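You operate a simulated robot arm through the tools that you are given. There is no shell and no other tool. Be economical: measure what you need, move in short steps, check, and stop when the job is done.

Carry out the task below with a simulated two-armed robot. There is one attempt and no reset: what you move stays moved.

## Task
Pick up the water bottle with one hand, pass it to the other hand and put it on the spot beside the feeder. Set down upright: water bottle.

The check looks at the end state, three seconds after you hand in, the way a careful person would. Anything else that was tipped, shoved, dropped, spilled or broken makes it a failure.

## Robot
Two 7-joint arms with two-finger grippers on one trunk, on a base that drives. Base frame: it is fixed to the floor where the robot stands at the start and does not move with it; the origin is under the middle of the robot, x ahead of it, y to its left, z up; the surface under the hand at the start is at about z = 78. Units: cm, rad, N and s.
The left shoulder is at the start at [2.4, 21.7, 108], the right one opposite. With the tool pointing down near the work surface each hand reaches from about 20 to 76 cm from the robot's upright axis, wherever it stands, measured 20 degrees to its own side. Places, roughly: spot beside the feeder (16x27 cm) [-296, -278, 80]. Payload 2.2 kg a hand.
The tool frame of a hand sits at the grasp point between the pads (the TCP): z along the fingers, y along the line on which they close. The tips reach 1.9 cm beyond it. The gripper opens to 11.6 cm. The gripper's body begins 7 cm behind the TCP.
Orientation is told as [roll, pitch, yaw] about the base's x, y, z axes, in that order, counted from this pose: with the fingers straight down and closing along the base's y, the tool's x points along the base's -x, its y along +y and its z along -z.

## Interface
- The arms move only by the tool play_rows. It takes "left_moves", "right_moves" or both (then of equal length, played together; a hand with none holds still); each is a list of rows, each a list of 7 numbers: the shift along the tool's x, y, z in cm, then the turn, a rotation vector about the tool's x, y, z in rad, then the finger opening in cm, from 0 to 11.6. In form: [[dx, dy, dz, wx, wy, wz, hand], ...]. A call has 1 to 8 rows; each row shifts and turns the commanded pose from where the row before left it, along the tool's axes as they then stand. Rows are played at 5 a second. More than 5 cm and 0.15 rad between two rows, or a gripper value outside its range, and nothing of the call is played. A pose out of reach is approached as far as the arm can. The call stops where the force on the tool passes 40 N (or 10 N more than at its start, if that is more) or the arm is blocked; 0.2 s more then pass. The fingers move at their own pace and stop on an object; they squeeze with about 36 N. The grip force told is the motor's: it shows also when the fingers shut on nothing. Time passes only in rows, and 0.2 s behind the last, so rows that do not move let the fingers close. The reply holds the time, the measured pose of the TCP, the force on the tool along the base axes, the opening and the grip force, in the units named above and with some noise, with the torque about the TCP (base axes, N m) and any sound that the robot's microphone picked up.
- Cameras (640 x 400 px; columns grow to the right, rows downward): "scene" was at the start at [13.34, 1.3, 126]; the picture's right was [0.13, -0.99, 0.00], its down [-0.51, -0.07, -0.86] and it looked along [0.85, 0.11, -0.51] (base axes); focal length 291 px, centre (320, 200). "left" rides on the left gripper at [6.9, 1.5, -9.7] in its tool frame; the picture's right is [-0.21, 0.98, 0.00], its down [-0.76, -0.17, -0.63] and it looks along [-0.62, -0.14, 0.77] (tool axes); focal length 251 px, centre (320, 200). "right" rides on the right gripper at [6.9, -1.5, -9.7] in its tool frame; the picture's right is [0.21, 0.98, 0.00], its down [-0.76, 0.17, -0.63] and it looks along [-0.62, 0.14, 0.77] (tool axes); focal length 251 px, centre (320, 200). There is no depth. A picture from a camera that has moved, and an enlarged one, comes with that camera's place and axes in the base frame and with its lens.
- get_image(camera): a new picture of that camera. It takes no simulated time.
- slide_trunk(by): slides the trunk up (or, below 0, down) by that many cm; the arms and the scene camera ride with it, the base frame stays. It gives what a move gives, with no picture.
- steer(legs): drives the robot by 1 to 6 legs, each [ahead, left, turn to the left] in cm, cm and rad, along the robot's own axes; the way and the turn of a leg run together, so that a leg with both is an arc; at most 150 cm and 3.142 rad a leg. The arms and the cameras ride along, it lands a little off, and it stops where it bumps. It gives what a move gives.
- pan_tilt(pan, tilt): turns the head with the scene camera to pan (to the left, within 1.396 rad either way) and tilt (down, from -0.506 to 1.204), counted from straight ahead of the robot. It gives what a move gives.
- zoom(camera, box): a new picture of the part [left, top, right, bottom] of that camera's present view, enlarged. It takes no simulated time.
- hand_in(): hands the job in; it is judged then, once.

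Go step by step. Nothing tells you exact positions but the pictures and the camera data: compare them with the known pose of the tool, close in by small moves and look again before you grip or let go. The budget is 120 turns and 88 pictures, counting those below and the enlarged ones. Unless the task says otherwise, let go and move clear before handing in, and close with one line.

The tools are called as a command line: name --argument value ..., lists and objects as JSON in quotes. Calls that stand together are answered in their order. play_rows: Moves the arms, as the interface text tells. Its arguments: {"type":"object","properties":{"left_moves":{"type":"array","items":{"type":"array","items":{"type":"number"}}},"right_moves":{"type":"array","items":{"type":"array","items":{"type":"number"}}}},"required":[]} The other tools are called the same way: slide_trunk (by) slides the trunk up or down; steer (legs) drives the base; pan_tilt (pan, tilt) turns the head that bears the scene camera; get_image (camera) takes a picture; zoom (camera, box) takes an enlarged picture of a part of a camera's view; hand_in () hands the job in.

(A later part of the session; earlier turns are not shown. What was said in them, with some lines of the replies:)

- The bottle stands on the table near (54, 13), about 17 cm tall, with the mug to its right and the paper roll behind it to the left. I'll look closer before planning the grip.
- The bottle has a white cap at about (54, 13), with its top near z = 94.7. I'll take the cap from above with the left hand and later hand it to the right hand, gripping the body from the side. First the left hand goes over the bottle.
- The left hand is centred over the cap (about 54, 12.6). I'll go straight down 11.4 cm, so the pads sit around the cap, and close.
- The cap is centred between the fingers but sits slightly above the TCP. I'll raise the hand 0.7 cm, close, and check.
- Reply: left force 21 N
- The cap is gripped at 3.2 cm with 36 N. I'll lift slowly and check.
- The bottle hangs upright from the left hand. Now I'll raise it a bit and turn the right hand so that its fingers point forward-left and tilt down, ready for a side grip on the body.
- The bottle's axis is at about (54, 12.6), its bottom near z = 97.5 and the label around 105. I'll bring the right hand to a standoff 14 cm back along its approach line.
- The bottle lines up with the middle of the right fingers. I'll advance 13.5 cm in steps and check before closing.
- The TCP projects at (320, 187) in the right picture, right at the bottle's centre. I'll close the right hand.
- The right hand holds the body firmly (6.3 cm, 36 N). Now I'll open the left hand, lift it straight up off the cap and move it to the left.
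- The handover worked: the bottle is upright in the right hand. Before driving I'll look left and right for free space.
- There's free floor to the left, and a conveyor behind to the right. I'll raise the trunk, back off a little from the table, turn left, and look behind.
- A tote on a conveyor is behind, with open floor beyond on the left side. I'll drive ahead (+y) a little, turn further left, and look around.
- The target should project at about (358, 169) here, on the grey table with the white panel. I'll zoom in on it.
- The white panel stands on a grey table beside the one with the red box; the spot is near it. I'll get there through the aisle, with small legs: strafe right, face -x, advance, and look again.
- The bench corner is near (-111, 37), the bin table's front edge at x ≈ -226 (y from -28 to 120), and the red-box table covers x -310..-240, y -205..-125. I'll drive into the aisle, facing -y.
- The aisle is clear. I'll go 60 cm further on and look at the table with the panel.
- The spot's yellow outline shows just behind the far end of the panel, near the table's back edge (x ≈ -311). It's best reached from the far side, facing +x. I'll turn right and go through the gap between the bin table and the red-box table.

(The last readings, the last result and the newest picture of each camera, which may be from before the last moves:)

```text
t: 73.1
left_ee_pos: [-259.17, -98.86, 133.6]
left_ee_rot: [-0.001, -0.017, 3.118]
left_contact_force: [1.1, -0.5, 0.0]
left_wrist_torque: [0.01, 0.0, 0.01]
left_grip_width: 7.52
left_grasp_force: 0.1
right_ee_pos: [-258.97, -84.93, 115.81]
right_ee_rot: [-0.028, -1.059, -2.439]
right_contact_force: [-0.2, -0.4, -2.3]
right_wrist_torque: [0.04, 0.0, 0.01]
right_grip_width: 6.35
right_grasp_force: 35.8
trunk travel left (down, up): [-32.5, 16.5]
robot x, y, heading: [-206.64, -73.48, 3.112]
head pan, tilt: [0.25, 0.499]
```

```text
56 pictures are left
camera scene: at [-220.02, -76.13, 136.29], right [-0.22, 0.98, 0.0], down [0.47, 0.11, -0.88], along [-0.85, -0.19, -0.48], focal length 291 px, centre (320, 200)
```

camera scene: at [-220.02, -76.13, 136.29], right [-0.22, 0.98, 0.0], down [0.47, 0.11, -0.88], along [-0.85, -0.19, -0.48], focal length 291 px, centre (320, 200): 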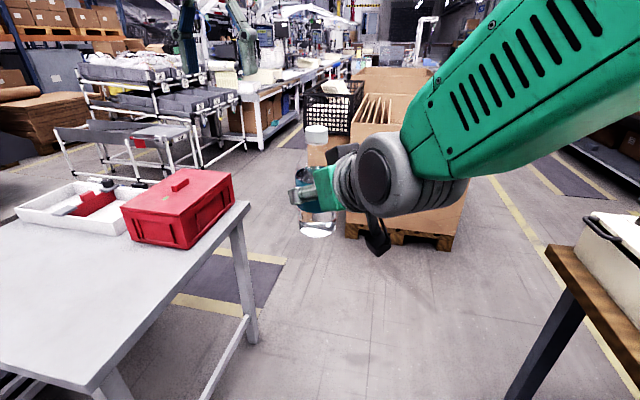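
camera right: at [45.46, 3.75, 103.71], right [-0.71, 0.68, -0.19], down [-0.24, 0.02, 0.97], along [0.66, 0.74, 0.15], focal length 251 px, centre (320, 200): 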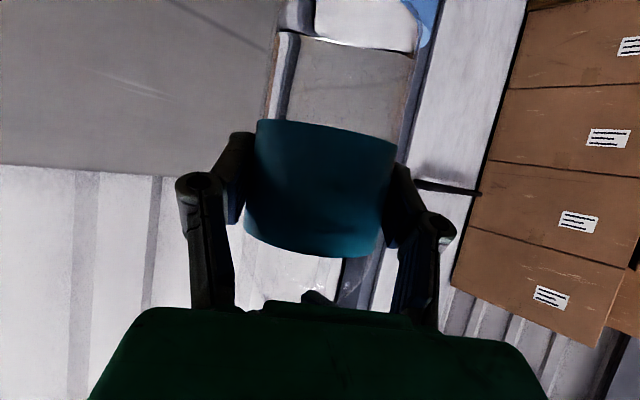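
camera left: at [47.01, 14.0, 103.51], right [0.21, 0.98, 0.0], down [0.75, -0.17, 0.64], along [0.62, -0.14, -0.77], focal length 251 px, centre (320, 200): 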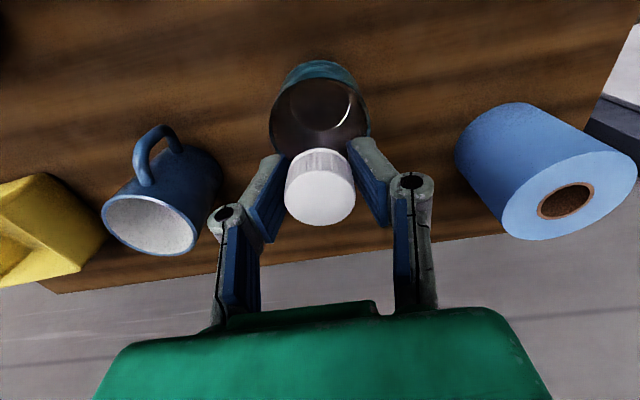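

The path behind the tables is open between the table backs (x ≈ -311) and the pallet (x ≈ -408). I'll advance, turn to face -y over the table, then strafe right behind the tables and look.

steer --legs '[[85, 0, 0], [0, 0, 1.6], [0, -58, 0]]'

pan_tilt --pan 0.15 --tilt 0.5

get_image --camera "scene"

```text
t: 84.5
left_ee_pos: [-320.86, -125.07, 133.65]
left_ee_rot: [-0.002, -0.015, -1.517]
left_contact_force: [-0.5, -1.0, 0.5]
left_wrist_torque: [0.0, 0.05, 0.0]
left_grip_width: 7.49
left_grasp_force: 0.0
right_ee_pos: [-334.68, -125.91, 115.63]
right_ee_rot: [-0.028, -1.059, -0.79]
right_contact_force: [-0.1, -0.1, -2.8]
right_wrist_torque: [-0.01, 0.02, 0.0]
right_grip_width: 6.33
right_grasp_force: 36.4
trunk travel left (down, up): [-32.5, 16.5]
robot x, y, heading: [-349.91, -74.9, -1.52]
head pan, tilt: [0.25, 0.499]
```

```text
t: 85.2
left_ee_pos: [-320.95, -124.78, 133.9]
left_ee_rot: [0.001, -0.019, -1.517]
left_contact_force: [0.7, 0.4, 1.0]
left_wrist_torque: [0.0, 0.03, 0.02]
left_grip_width: 7.48
left_grasp_force: 0.0
right_ee_pos: [-334.94, -125.79, 115.72]
right_ee_rot: [-0.029, -1.063, -0.79]
right_contact_force: [0.2, 0.1, -2.6]
right_wrist_torque: [0.0, 0.01, -0.01]
right_grip_width: 6.31
right_grasp_force: 36.1
trunk travel left (down, up): [-32.5, 16.5]
robot x, y, heading: [-349.91, -75.34, -1.516]
head pan, tilt: [0.15, 0.499]
```

```text
55 pictures are left
camera scene: at [-347.5, -88.21, 136.29], right [-0.98, -0.2, 0.0], down [-0.1, 0.47, -0.88], along [0.18, -0.86, -0.48], focal length 291 px, centre (320, 200)
```

scene: 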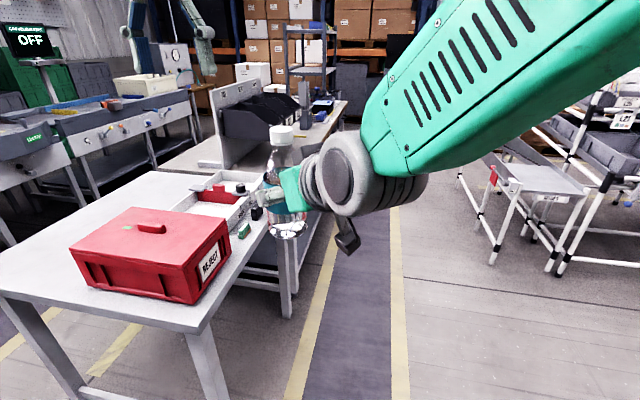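

I'm behind the tables; the back of the panel carries black bins. I'll straighten up, shift slightly right and drive on to view the spot.

steer --legs '[[0, 0, -0.055], [60, -15, 0], [35, 0, 0]]'

pan_tilt --pan 0.4 --tilt 0.5

get_image --camera "scene"

```text
t: 90.9
left_ee_pos: [-340.73, -219.57, 133.86]
left_ee_rot: [0.005, -0.019, -1.575]
left_contact_force: [0.5, -0.6, 0.9]
left_wrist_torque: [0.02, -0.02, -0.03]
left_grip_width: 7.5
left_grasp_force: 0.0
right_ee_pos: [-354.69, -219.69, 115.9]
right_ee_rot: [-0.02, -1.067, -0.856]
right_contact_force: [0.2, 0.1, -3.0]
right_wrist_torque: [0.03, -0.02, 0.0]
right_grip_width: 6.32
right_grasp_force: 35.8
trunk travel left (down, up): [-32.5, 16.5]
robot x, y, heading: [-366.24, -168.34, -1.582]
head pan, tilt: [0.15, 0.499]
```

```text
t: 91.7
left_ee_pos: [-340.55, -219.37, 133.91]
left_ee_rot: [0.002, -0.022, -1.578]
left_contact_force: [0.0, 0.5, -0.7]
left_wrist_torque: [0.02, -0.01, -0.05]
left_grip_width: 7.53
left_grasp_force: 0.1
right_ee_pos: [-354.33, -219.7, 116.01]
right_ee_rot: [-0.024, -1.066, -0.854]
right_contact_force: [-0.7, 0.0, -2.6]
right_wrist_torque: [0.01, 0.0, -0.01]
right_grip_width: 6.33
right_grasp_force: 36.0
trunk travel left (down, up): [-32.5, 16.5]
robot x, y, heading: [-366.59, -168.0, -1.576]
head pan, tilt: [0.4, 0.499]
```

```text
54 pictures are left
camera scene: at [-361.83, -181.05, 136.27], right [-0.92, -0.38, 0.0], down [-0.19, 0.45, -0.87], along [0.33, -0.81, -0.48], focal length 291 px, centre (320, 200)
```

scene: 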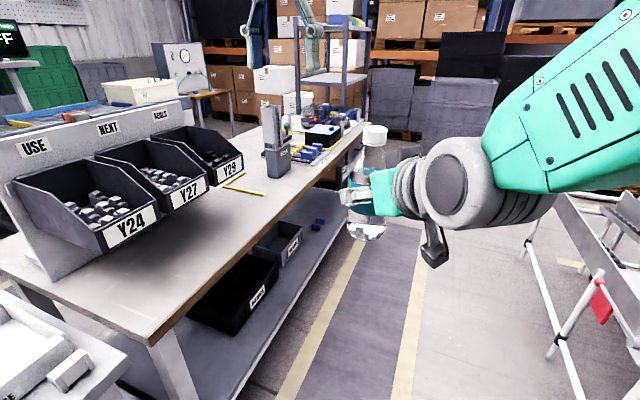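

I see the grey feeder tower on the table, with yellow corner marks just before it. Zooming in.

zoom --camera "scene" --box '[180, 95, 380, 220]'

```text
3.20 times, centred on (280, 158) of scene
camera zoom: at [-361.83, -181.05, 136.27], right [-0.92, -0.38, 0.0], down [-0.19, 0.45, -0.87], along [0.33, -0.81, -0.48], focal length 932 px, centre (448, 336)
```

zoom: 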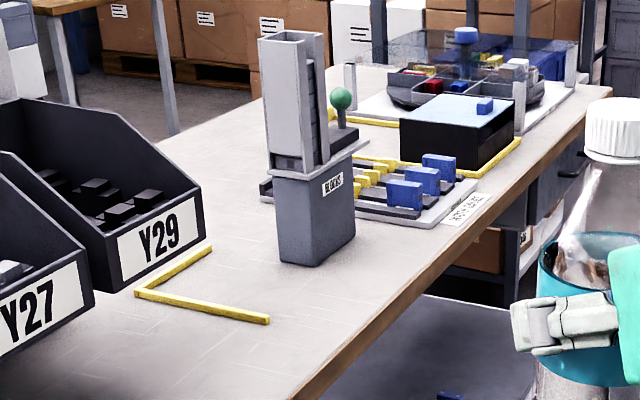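

The spot lies between the yellow L (x ≈ -280, y ≈ -271) and the feeder's face (y ≈ -288), so I'm aiming at about (-295, -278). I'll tuck the left hand back, turn the right hand to point straight ahead, and drive level with the spot.

play_rows --left_moves '[[4, 0, -1.5, 0, 0, 0, 7.5], [4, 0, -1.5, 0, 0, 0, 7.5], [4, 0, -1.5, 0, 0, 0, 7.5], [4, 0, -1.5, 0, 0, 0, 7.5], [0, 0, 0, 0, 0, 0, 7.5]]' --right_moves '[[0, 0, 0, 0.125, 0, 0.072, 6], [0, 0, 0, 0.125, 0, 0.072, 6], [0, 0, 0, 0.125, 0, 0.072, 6], [0, 0, 0, 0.125, 0, 0.072, 6], [0, 0, 0, 0, 0, 0, 6]]'

steer --legs '[[60, 0, 0]]'

get_image --camera "scene"

```text
t: 93.1
left_ee_pos: [-342.24, -203.14, 139.9]
left_ee_rot: [0.015, -0.022, -1.579]
left_contact_force: [0.3, 0.0, -0.7]
left_wrist_torque: [0.01, -0.01, -0.01]
left_grip_width: 7.49
left_grasp_force: 0.1
right_ee_pos: [-356.54, -219.93, 118.68]
right_ee_rot: [0.103, -1.093, -1.562]
right_contact_force: [-0.4, 0.0, -2.3]
right_wrist_torque: [0.06, 0.0, 0.05]
right_grip_width: 6.35
right_grasp_force: 36.1
trunk travel left (down, up): [-32.5, 16.5]
robot x, y, heading: [-366.85, -168.17, -1.575]
head pan, tilt: [0.4, 0.499]
stopped in row 5 (right hand): the arm was blocked; the commanded pose is now the measured one
```

```text
t: 96.4
left_ee_pos: [-342.72, -261.97, 139.97]
left_ee_rot: [0.014, -0.024, -1.575]
left_contact_force: [-0.5, 0.2, -0.8]
left_wrist_torque: [0.0, -0.04, 0.02]
left_grip_width: 7.5
left_grasp_force: 0.0
right_ee_pos: [-356.67, -278.63, 118.49]
right_ee_rot: [0.092, -1.094, -1.547]
right_contact_force: [-1.1, 0.8, -2.7]
right_wrist_torque: [0.04, 0.04, 0.01]
right_grip_width: 6.32
right_grasp_force: 36.4
trunk travel left (down, up): [-32.5, 16.5]
robot x, y, heading: [-366.82, -226.95, -1.577]
head pan, tilt: [0.4, 0.499]
```

```text
52 pictures are left
camera scene: at [-363.23, -239.67, 136.32], right [-0.92, -0.38, 0.0], down [-0.18, 0.44, -0.88], along [0.34, -0.81, -0.48], focal length 291 px, centre (320, 200)
```

scene: 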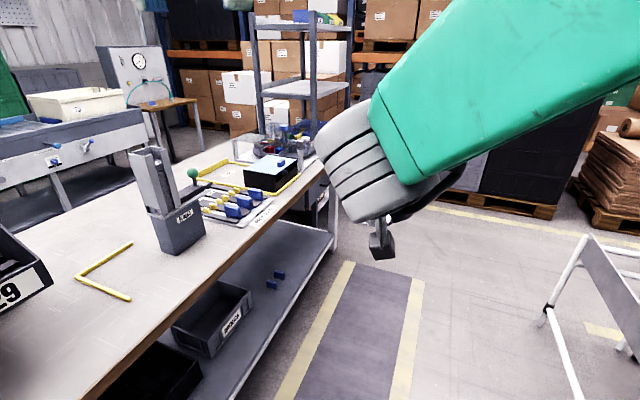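

The wrist hit a limit when turning that close to the body, leaving a small tilt. I'll extend the hand forward 10 cm and level it back out.

play_rows --right_moves '[[-2.0, 0, 3.5, 0, 0, 0, 6], [-2.0, 0, 3.5, 0, 0, 0, 6], [-2.0, 0, 3.5, 0.045, 0.02, 0, 6], [0, 0, 0, 0.045, 0.02, 0, 6], [0, 0, 0, 0, 0, 0, 6]]'

get_image --camera "scene"

```text
t: 97.6
left_ee_pos: [-342.88, -261.74, 140.04]
left_ee_rot: [0.016, -0.027, -1.578]
left_contact_force: [0.1, 0.1, 0.2]
left_wrist_torque: [0.0, -0.01, -0.04]
left_grip_width: 7.51
left_grasp_force: 0.0
right_ee_pos: [-357.09, -291.23, 120.5]
right_ee_rot: [0.056, -1.063, -1.613]
right_contact_force: [0.2, -0.6, -2.4]
right_wrist_torque: [0.04, -0.01, 0.01]
right_grip_width: 6.34
right_grasp_force: 36.4
trunk travel left (down, up): [-32.5, 16.5]
robot x, y, heading: [-366.86, -227.25, -1.577]
head pan, tilt: [0.4, 0.499]
```

```text
51 pictures are left
camera scene: at [-363.2, -239.77, 136.31], right [-0.92, -0.38, 0.0], down [-0.18, 0.44, -0.88], along [0.34, -0.81, -0.48], focal length 291 px, centre (320, 200)
```

scene: 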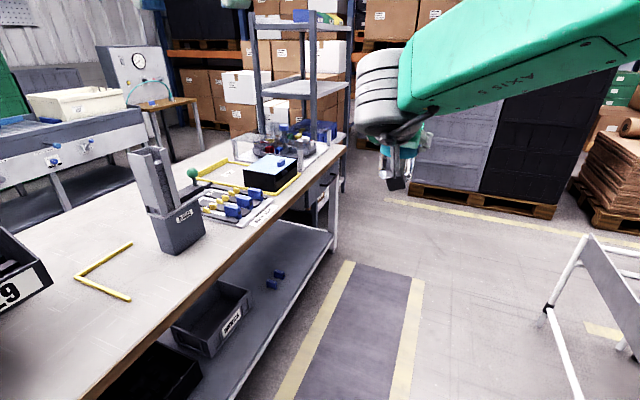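

The hand now points straight ahead with the bottle about 64 cm forward. I'll trim the remaining roll, drive level with the spot at a safe distance, and turn to face the table.

play_rows --right_moves '[[0, 0, 0, 0.05, 0.01, 0, 6], [0, 0, 0, 0, 0, 0, 6]]'

steer --legs '[[30, -10, 0], [29, 0, 0], [0, 0, 1.577]]'

pan_tilt --pan 0.1 --tilt 0.55

get_image --camera "scene"

```text
t: 98.2
left_ee_pos: [-342.88, -261.92, 139.93]
left_ee_rot: [0.015, -0.023, -1.576]
left_contact_force: [-0.3, 0.4, 0.0]
left_wrist_torque: [-0.02, 0.0, 0.02]
left_grip_width: 7.51
left_grasp_force: 0.0
right_ee_pos: [-357.4, -291.46, 120.58]
right_ee_rot: [0.017, -1.048, -1.627]
right_contact_force: [-0.1, -0.1, -2.3]
right_wrist_torque: [0.03, -0.02, -0.07]
right_grip_width: 6.36
right_grasp_force: 36.0
trunk travel left (down, up): [-32.5, 16.5]
robot x, y, heading: [-367.18, -227.2, -1.578]
head pan, tilt: [0.4, 0.499]
```

```text
t: 105.7
left_ee_pos: [-341.78, -262.41, 139.91]
left_ee_rot: [0.014, -0.025, -0.042]
left_contact_force: [0.1, -0.5, 0.0]
left_wrist_torque: [-0.01, 0.0, 0.0]
left_grip_width: 7.48
left_grasp_force: 0.1
right_ee_pos: [-312.57, -278.54, 120.23]
right_ee_rot: [0.014, -1.043, -0.096]
right_contact_force: [0.5, 0.3, -2.9]
right_wrist_torque: [-0.01, 0.02, -0.02]
right_grip_width: 6.33
right_grasp_force: 36.0
trunk travel left (down, up): [-32.5, 16.5]
robot x, y, heading: [-377.27, -285.61, -0.041]
head pan, tilt: [0.4, 0.499]
```

```text
t: 106.5
left_ee_pos: [-342.21, -262.72, 140.11]
left_ee_rot: [0.015, -0.029, -0.042]
left_contact_force: [-0.2, -0.2, 0.0]
left_wrist_torque: [0.02, 0.0, 0.01]
left_grip_width: 7.47
left_grasp_force: 0.1
right_ee_pos: [-312.82, -279.04, 120.82]
right_ee_rot: [0.031, -1.048, -0.112]
right_contact_force: [0.2, 0.7, -0.9]
right_wrist_torque: [0.03, 0.03, -0.04]
right_grip_width: 6.32
right_grasp_force: 35.9
trunk travel left (down, up): [-32.5, 16.5]
robot x, y, heading: [-377.45, -285.83, -0.045]
head pan, tilt: [0.099, 0.55]
```

```text
50 pictures are left
camera scene: at [-364.09, -285.09, 135.84], right [0.06, -1.0, 0.0], down [-0.52, -0.03, -0.85], along [0.85, 0.05, -0.53], focal length 291 px, centre (320, 200)
```

scene: 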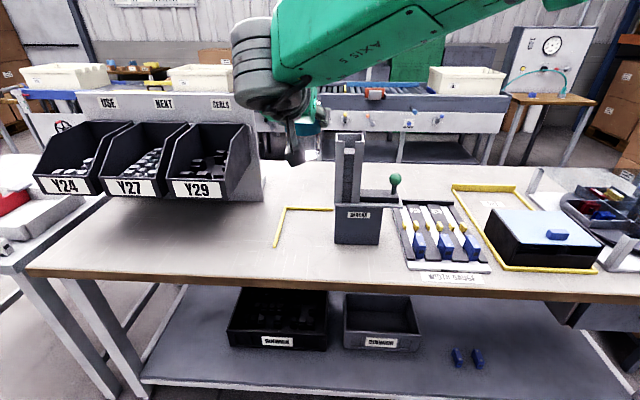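

The view is clear: the spot spans x -308..-281 and y -285..-269, with its centre near (-294.5, -277). I'll square up, advance 10 cm, and then extend the arm.

steer --legs '[[0, 0, 0.045], [10, -0.8, 0]]'

get_image --camera "scene"

```text
t: 108.0
left_ee_pos: [-333.05, -261.68, 139.95]
left_ee_rot: [0.014, -0.027, 0.0]
left_contact_force: [0.1, 0.5, 0.7]
left_wrist_torque: [-0.02, 0.01, 0.02]
left_grip_width: 7.5
left_grasp_force: 0.0
right_ee_pos: [-303.17, -276.56, 120.96]
right_ee_rot: [0.027, -1.051, -0.066]
right_contact_force: [-0.3, 1.1, -3.2]
right_wrist_torque: [0.01, 0.04, -0.01]
right_grip_width: 6.36
right_grasp_force: 35.8
trunk travel left (down, up): [-32.5, 16.5]
robot x, y, heading: [-367.68, -286.34, 0.002]
head pan, tilt: [0.099, 0.55]
```

```text
49 pictures are left
camera scene: at [-354.18, -284.83, 135.85], right [0.1, -1.0, 0.0], down [-0.52, -0.06, -0.85], along [0.85, 0.08, -0.52], focal length 291 px, centre (320, 200)
```

scene: 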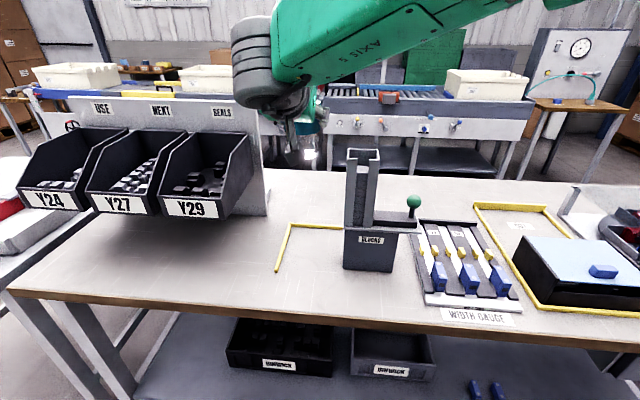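

The bottle's TCP is at (-303, -276.6). I'll extend 8 cm forward, then lower by the trunk 22 cm, still leaving more than 8 cm of clearance.

play_rows --right_moves '[[-2, 0, 3.45, 0, 0, 0, 6], [-2, 0, 3.45, 0.02, 0, 0, 6], [0, 0, 0, 0, 0, 0, 6]]'

slide_trunk --by -22

get_image --camera "scene"

get_image --camera "right"

```text
t: 108.8
left_ee_pos: [-333.5, -261.97, 140.12]
left_ee_rot: [0.015, -0.03, -0.001]
left_contact_force: [-0.8, -1.0, -0.3]
left_wrist_torque: [-0.01, -0.04, -0.03]
left_grip_width: 7.52
left_grasp_force: 0.0
right_ee_pos: [-295.56, -277.01, 121.6]
right_ee_rot: [0.01, -1.052, -0.069]
right_contact_force: [0.1, -0.2, -2.5]
right_wrist_torque: [0.01, 0.04, -0.04]
right_grip_width: 6.36
right_grasp_force: 36.1
trunk travel left (down, up): [-32.5, 16.5]
robot x, y, heading: [-367.29, -286.42, 0.001]
head pan, tilt: [0.099, 0.55]
```

```text
t: 111.1
left_ee_pos: [-333.31, -262.28, 118.13]
left_ee_rot: [0.018, -0.028, -0.001]
left_contact_force: [0.9, 0.4, 0.0]
left_wrist_torque: [-0.01, -0.02, 0.0]
left_grip_width: 7.5
left_grasp_force: 0.1
right_ee_pos: [-295.52, -277.44, 99.63]
right_ee_rot: [0.015, -1.051, -0.073]
right_contact_force: [0.3, 0.3, -2.5]
right_wrist_torque: [0.03, 0.0, -0.01]
right_grip_width: 6.38
right_grasp_force: 36.3
trunk travel left (down, up): [-10.5, 38.5]
robot x, y, heading: [-367.54, -286.37, -0.002]
head pan, tilt: [0.099, 0.55]
```

```text
48 pictures are left
camera scene: at [-354.12, -285.25, 113.85], right [0.1, -1.0, 0.0], down [-0.52, -0.05, -0.85], along [0.85, 0.08, -0.53], focal length 291 px, centre (320, 200)
```

scene: 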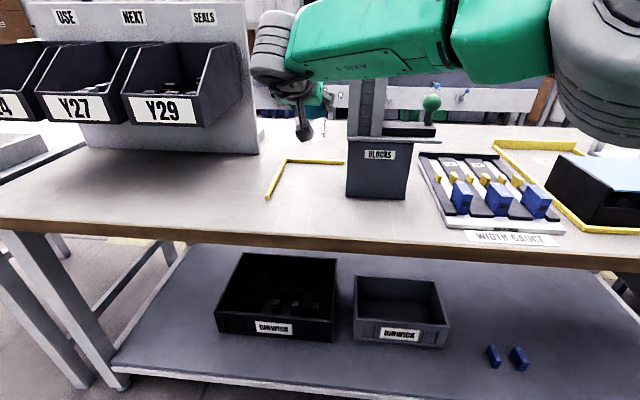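

```text
47 pictures are left
camera right: at [-307.38, -278.21, 98.25], right [-0.05, 0.98, -0.18], down [-0.16, 0.17, 0.97], along [0.99, 0.08, 0.15], focal length 251 px, centre (320, 200)
```

right: 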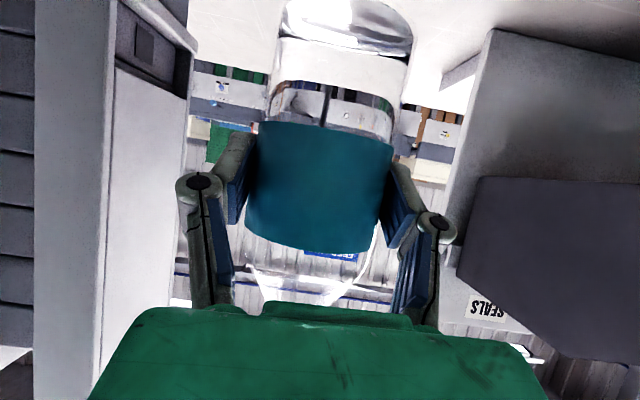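

The clearances on both sides look fine (feeder left in the upside-down view, bins right). I'll lower 9 cm with the arm.

play_rows --right_moves '[[1.95, 0, 1.125, 0, 0, 0, 6], [1.95, 0, 1.125, 0, 0, 0, 6], [1.95, 0, 1.125, 0, 0, 0, 6], [1.95, 0, 1.125, 0, 0, 0, 6], [0, 0, 0, 0, 0, 0, 6]]'

get_image --camera "right"

get_image --camera "scene"

```text
t: 112.3
left_ee_pos: [-333.34, -262.18, 118.1]
left_ee_rot: [0.015, -0.03, -0.003]
left_contact_force: [-0.8, -0.5, -0.9]
left_wrist_torque: [-0.03, 0.0, 0.03]
left_grip_width: 7.5
left_grasp_force: 0.1
right_ee_pos: [-295.47, -277.45, 90.52]
right_ee_rot: [0.015, -1.053, -0.074]
right_contact_force: [1.0, 0.4, -3.4]
right_wrist_torque: [0.01, 0.05, -0.02]
right_grip_width: 6.31
right_grasp_force: 36.0
trunk travel left (down, up): [-10.5, 38.5]
robot x, y, heading: [-367.59, -285.95, -0.001]
head pan, tilt: [0.099, 0.55]
```

```text
46 pictures are left
camera right: at [-307.24, -278.2, 89.22], right [-0.05, 0.98, -0.18], down [-0.16, 0.17, 0.97], along [0.99, 0.08, 0.15], focal length 251 px, centre (320, 200)
```

right: 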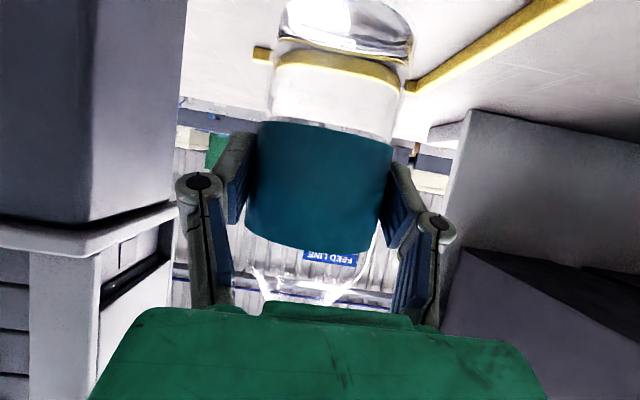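

```text
45 pictures are left
camera scene: at [-354.13, -285.25, 113.84], right [0.1, -1.0, 0.0], down [-0.52, -0.05, -0.85], along [0.85, 0.08, -0.53], focal length 291 px, centre (320, 200)
```

scene: 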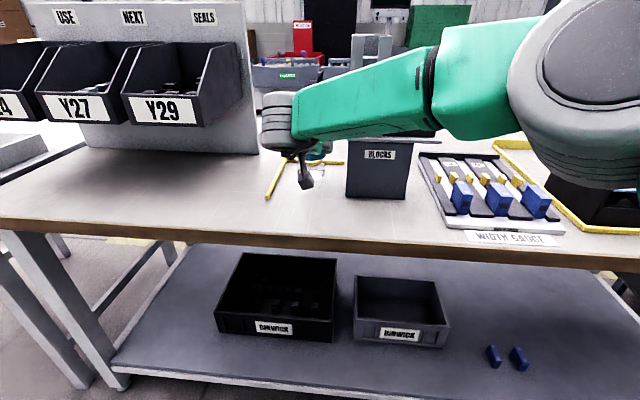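

About 3 cm remain. I'll lower 2.4 cm, then feel for contact in small steps.

play_rows --right_moves '[[1.04, 0, 0.6, 0, 0, 0, 6], [1.04, 0, 0.6, 0, 0, 0, 6], [0, 0, 0, 0, 0, 0, 6]]'

play_rows --right_moves '[[0.26, 0, 0.15, 0, 0, 0, 6], [0, 0, 0, 0, 0, 0, 6]]'

play_rows --right_moves '[[0.26, 0, 0.15, 0, 0, 0, 6], [0, 0, 0, 0, 0, 0, 6]]'

get_image --camera "right"

```text
t: 113.1
left_ee_pos: [-333.44, -262.36, 118.04]
left_ee_rot: [0.017, -0.029, -0.001]
left_contact_force: [-0.2, 0.1, 0.0]
left_wrist_torque: [0.03, -0.02, 0.04]
left_grip_width: 7.51
left_grasp_force: 0.0
right_ee_pos: [-295.35, -277.39, 88.11]
right_ee_rot: [0.015, -1.052, -0.074]
right_contact_force: [0.1, 0.3, -2.9]
right_wrist_torque: [0.01, 0.01, 0.02]
right_grip_width: 6.36
right_grasp_force: 36.0
trunk travel left (down, up): [-10.5, 38.5]
robot x, y, heading: [-367.64, -286.75, -0.003]
head pan, tilt: [0.099, 0.55]
```

```text
t: 113.7
left_ee_pos: [-333.28, -262.24, 118.1]
left_ee_rot: [0.018, -0.028, 0.0]
left_contact_force: [-1.3, 0.6, -0.3]
left_wrist_torque: [0.0, -0.04, -0.01]
left_grip_width: 7.51
left_grasp_force: 0.1
right_ee_pos: [-295.28, -277.42, 87.8]
right_ee_rot: [0.014, -1.053, -0.074]
right_contact_force: [-0.1, -0.5, -3.0]
right_wrist_torque: [0.02, 0.02, 0.01]
right_grip_width: 6.33
right_grasp_force: 35.9
trunk travel left (down, up): [-10.5, 38.5]
robot x, y, heading: [-367.38, -286.47, -0.0]
head pan, tilt: [0.099, 0.55]
```

```text
t: 114.3
left_ee_pos: [-333.38, -262.28, 118.22]
left_ee_rot: [0.017, -0.028, -0.003]
left_contact_force: [1.1, 0.1, 1.1]
left_wrist_torque: [0.0, 0.0, 0.0]
left_grip_width: 7.49
left_grasp_force: 0.1
right_ee_pos: [-295.33, -277.54, 87.69]
right_ee_rot: [0.016, -1.052, -0.074]
right_contact_force: [-0.2, 0.4, -3.1]
right_wrist_torque: [0.01, 0.04, -0.04]
right_grip_width: 6.35
right_grasp_force: 36.3
trunk travel left (down, up): [-10.5, 38.5]
robot x, y, heading: [-367.62, -286.34, -0.002]
head pan, tilt: [0.099, 0.55]
```

```text
44 pictures are left
camera right: at [-307.27, -278.23, 86.35], right [-0.05, 0.98, -0.18], down [-0.16, 0.17, 0.97], along [0.99, 0.08, 0.15], focal length 251 px, centre (320, 200)
```

right: 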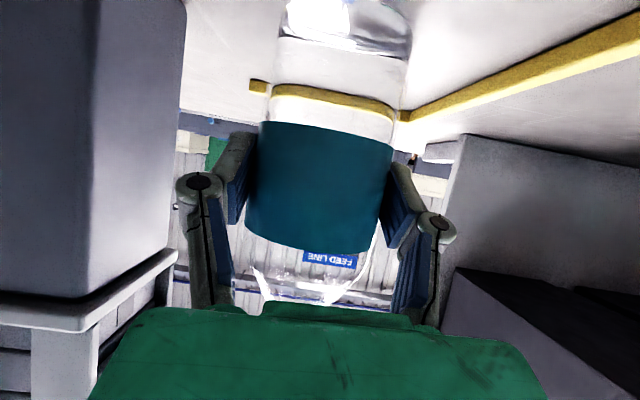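

There's no contact yet (the weight, about 3 N, still shows). Continuing down in small steps.

play_rows --right_moves '[[0.22, 0, 0.125, 0, 0, 0, 6], [0, 0, 0, 0, 0, 0, 6]]'

play_rows --right_moves '[[0.22, 0, 0.125, 0, 0, 0, 6], [0, 0, 0, 0, 0, 0, 6]]'

play_rows --right_moves '[[0.22, 0, 0.125, 0, 0, 0, 6], [0, 0, 0, 0, 0, 0, 6]]'

```text
t: 114.9
left_ee_pos: [-333.42, -262.22, 118.25]
left_ee_rot: [0.018, -0.028, 0.0]
left_contact_force: [-0.7, -0.2, -0.1]
left_wrist_torque: [0.0, -0.02, -0.02]
left_grip_width: 7.49
left_grasp_force: 0.0
right_ee_pos: [-295.38, -277.54, 87.5]
right_ee_rot: [0.016, -1.055, -0.077]
right_contact_force: [0.1, 1.0, 5.4]
right_wrist_torque: [-0.06, 0.08, 0.03]
right_grip_width: 6.35
right_grasp_force: 36.7
trunk travel left (down, up): [-10.5, 38.5]
robot x, y, heading: [-367.71, -286.76, 0.0]
head pan, tilt: [0.099, 0.55]
```

```text
t: 115.5
left_ee_pos: [-333.44, -262.24, 118.26]
left_ee_rot: [0.018, -0.029, -0.001]
left_contact_force: [0.4, -0.6, -0.1]
left_wrist_torque: [0.0, -0.01, -0.04]
left_grip_width: 7.51
left_grasp_force: 0.0
right_ee_pos: [-295.41, -277.59, 87.47]
right_ee_rot: [0.018, -1.06, -0.076]
right_contact_force: [4.9, 1.0, 22.8]
right_wrist_torque: [-0.24, 0.12, 0.05]
right_grip_width: 6.34
right_grasp_force: 36.1
trunk travel left (down, up): [-10.5, 38.5]
robot x, y, heading: [-367.5, -286.23, -0.0]
head pan, tilt: [0.099, 0.55]
```

```text
t: 116.1
left_ee_pos: [-333.35, -262.26, 118.23]
left_ee_rot: [0.018, -0.03, -0.001]
left_contact_force: [-0.2, -0.1, -0.1]
left_wrist_torque: [0.03, 0.01, -0.01]
left_grip_width: 7.52
left_grasp_force: 0.1
right_ee_pos: [-295.39, -277.45, 87.11]
right_ee_rot: [0.018, -1.057, -0.075]
right_contact_force: [9.4, 0.7, 25.3]
right_wrist_torque: [-0.39, -0.36, 0.13]
right_grip_width: 6.33
right_grasp_force: 35.9
trunk travel left (down, up): [-10.5, 38.5]
robot x, y, heading: [-367.55, -286.17, -0.002]
head pan, tilt: [0.099, 0.55]
```

The bottle has touched down and is pressed a little hard. I'll ease up 0.4 cm, then open slightly and look.

play_rows --right_moves '[[-0.33, 0, -0.19, 0, 0, 0, 6], [0, 0, 0, 0, 0, 0, 6]]'

zoom --camera "right" --box '[160, 0, 480, 200]'

```text
t: 116.7
left_ee_pos: [-333.46, -262.38, 118.13]
left_ee_rot: [0.017, -0.028, -0.002]
left_contact_force: [-1.5, 0.3, 0.4]
left_wrist_torque: [-0.01, -0.01, -0.02]
left_grip_width: 7.51
left_grasp_force: 0.0
right_ee_pos: [-295.57, -277.47, 87.06]
right_ee_rot: [0.015, -1.051, -0.074]
right_contact_force: [6.2, -0.5, 14.6]
right_wrist_torque: [-0.29, -0.77, 0.08]
right_grip_width: 6.32
right_grasp_force: 36.2
trunk travel left (down, up): [-10.5, 38.5]
robot x, y, heading: [-367.89, -286.44, 0.0]
head pan, tilt: [0.099, 0.55]
```

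```text
2.00 times, centred on (320, 100) of right
camera zoom: at [-307.46, -278.23, 85.82], right [-0.05, 0.98, -0.18], down [-0.16, 0.17, 0.97], along [0.99, 0.08, 0.15], focal length 503 px, centre (320, 400)
```

zoom: 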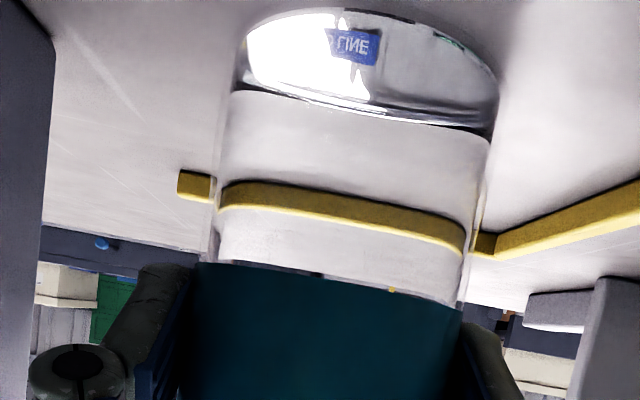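

play_rows --right_moves '[[-0.22, 0, -0.125, 0, 0, 0, 6], [0, 0, 0, 0, 0, 0, 6]]'

```text
t: 117.3
left_ee_pos: [-333.32, -262.34, 118.07]
left_ee_rot: [0.017, -0.027, -0.001]
left_contact_force: [-0.1, -0.6, -0.3]
left_wrist_torque: [-0.02, -0.02, 0.0]
left_grip_width: 7.52
left_grasp_force: 0.1
right_ee_pos: [-295.56, -277.43, 87.18]
right_ee_rot: [0.015, -1.047, -0.071]
right_contact_force: [-0.7, -2.6, 1.7]
right_wrist_torque: [-0.22, -0.17, -0.12]
right_grip_width: 6.34
right_grasp_force: 35.9
trunk travel left (down, up): [-10.5, 38.5]
robot x, y, heading: [-367.71, -286.47, 0.001]
head pan, tilt: [0.099, 0.55]
```

The load is nearly neutral now (1.7 N, resting on the table). I'll open the fingers in place and check that the bottle stands.

play_rows --right_moves '[[0, 0, 0, 0, 0, 0, 6.8], [0, 0, 0, 0, 0, 0, 7.5], [0, 0, 0, 0, 0, 0, 8.5], [0, 0, 0, 0, 0, 0, 8.5], [0, 0, 0, 0, 0, 0, 8.5]]'

get_image --camera "right"

```text
t: 118.5
left_ee_pos: [-333.31, -262.23, 118.1]
left_ee_rot: [0.017, -0.028, 0.001]
left_contact_force: [-0.8, -0.2, 0.1]
left_wrist_torque: [-0.02, 0.01, -0.03]
left_grip_width: 7.49
left_grasp_force: 0.0
right_ee_pos: [-295.39, -277.47, 87.5]
right_ee_rot: [0.015, -1.053, -0.072]
right_contact_force: [0.0, -0.6, -0.5]
right_wrist_torque: [-0.02, 0.04, 0.0]
right_grip_width: 8.48
right_grasp_force: 0.0
trunk travel left (down, up): [-10.5, 38.5]
robot x, y, heading: [-367.09, -286.22, -0.007]
head pan, tilt: [0.099, 0.55]
```

```text
42 pictures are left
camera right: at [-307.36, -278.17, 86.07], right [-0.05, 0.98, -0.18], down [-0.16, 0.17, 0.97], along [0.99, 0.08, 0.15], focal length 251 px, centre (320, 200)
```

right: 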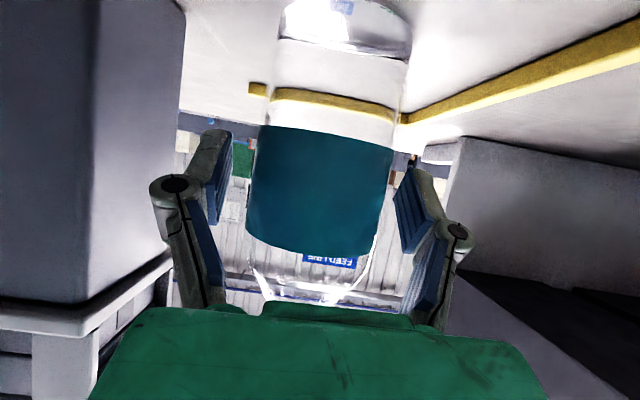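

The bottle stands on its own, with a gap on both sides. I'll withdraw straight back along the fingers.

play_rows --right_moves '[[0, 0, -2, 0, 0, 0, 8.5], [0, 0, -3, 0, 0, 0, 8.5], [0, 0, -4, 0, 0, 0, 8.5], [0, 0, -4, 0, 0, 0, 8.5], [0, 0, 0, 0, 0, 0, 8.5]]'

get_image --camera "scene"

```text
t: 119.7
left_ee_pos: [-333.15, -262.2, 118.05]
left_ee_rot: [0.018, -0.026, 0.0]
left_contact_force: [0.9, 0.1, -0.1]
left_wrist_torque: [0.03, 0.03, -0.02]
left_grip_width: 7.5
left_grasp_force: 0.0
right_ee_pos: [-306.58, -276.59, 93.93]
right_ee_rot: [0.016, -1.051, -0.074]
right_contact_force: [-0.5, -0.3, -1.1]
right_wrist_torque: [0.02, -0.03, -0.01]
right_grip_width: 8.52
right_grasp_force: 0.1
trunk travel left (down, up): [-10.5, 38.5]
robot x, y, heading: [-367.59, -286.34, -0.001]
head pan, tilt: [0.099, 0.55]
```

```text
41 pictures are left
camera scene: at [-354.13, -285.25, 113.83], right [0.1, -1.0, 0.0], down [-0.52, -0.05, -0.85], along [0.85, 0.08, -0.53], focal length 291 px, centre (320, 200)
```

scene: 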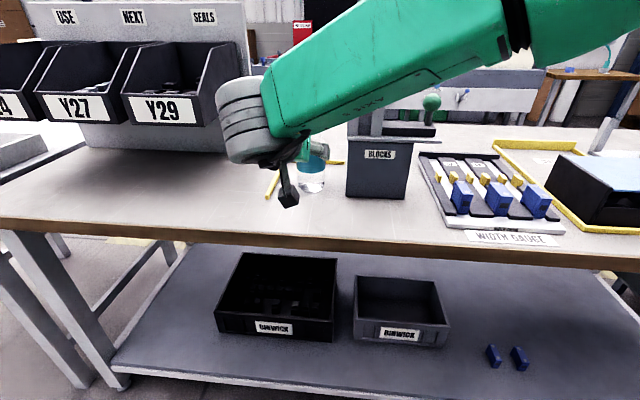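

The bottle stands free on the spot. I'll back the base 12 cm, raise the trunk, and do a final check.

steer --legs '[[-12, 0, 0]]'

slide_trunk --by 25

zoom --camera "scene" --box '[160, 60, 480, 300]'

```text
t: 121.0
left_ee_pos: [-345.42, -262.04, 118.17]
left_ee_rot: [0.017, -0.03, -0.001]
left_contact_force: [0.5, -0.7, -0.7]
left_wrist_torque: [-0.01, -0.05, 0.01]
left_grip_width: 7.52
left_grasp_force: 0.1
right_ee_pos: [-318.65, -276.57, 94.05]
right_ee_rot: [0.012, -1.051, -0.073]
right_contact_force: [-1.0, -0.7, -0.5]
right_wrist_torque: [0.0, 0.01, 0.01]
right_grip_width: 8.5
right_grasp_force: 0.1
trunk travel left (down, up): [-10.5, 38.5]
robot x, y, heading: [-379.39, -286.25, -0.002]
head pan, tilt: [0.099, 0.55]
```

```text
t: 123.5
left_ee_pos: [-345.54, -262.44, 143.33]
left_ee_rot: [0.019, -0.03, -0.001]
left_contact_force: [0.2, 0.4, 0.6]
left_wrist_torque: [-0.03, 0.0, -0.01]
left_grip_width: 7.51
left_grasp_force: 0.0
right_ee_pos: [-318.8, -276.71, 119.1]
right_ee_rot: [0.016, -1.053, -0.077]
right_contact_force: [0.6, 0.0, 0.0]
right_wrist_torque: [0.02, -0.05, -0.02]
right_grip_width: 8.5
right_grasp_force: 0.0
trunk travel left (down, up): [-35.5, 13.5]
robot x, y, heading: [-379.11, -286.35, -0.002]
head pan, tilt: [0.099, 0.55]
```

```text
1.67 times, centred on (320, 180) of scene
camera zoom: at [-366.01, -285.16, 138.84], right [0.1, -1.0, 0.0], down [-0.52, -0.05, -0.85], along [0.85, 0.08, -0.53], focal length 486 px, centre (320, 233)
```

zoom: 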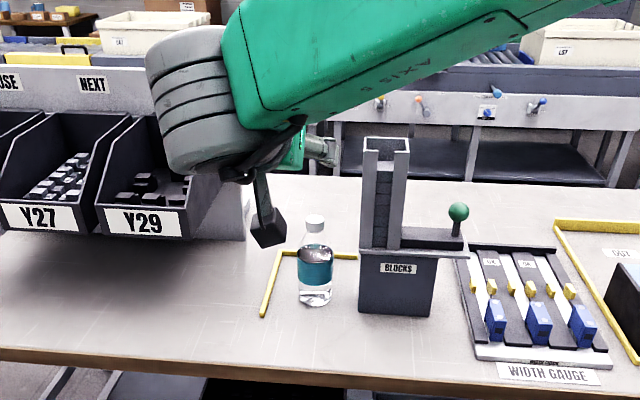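

The bottle stands upright inside the yellow marks beside the feeder. Nothing around it has moved and both hands are clear, so I'm handing in.

hand_in

```text
The job is handed in.
```

I picked up the water bottle with the left hand, passed it to the right, and set it down upright on the marked spot beside the feeder. The last picture showed it standing on its own with nothing around it disturbed.
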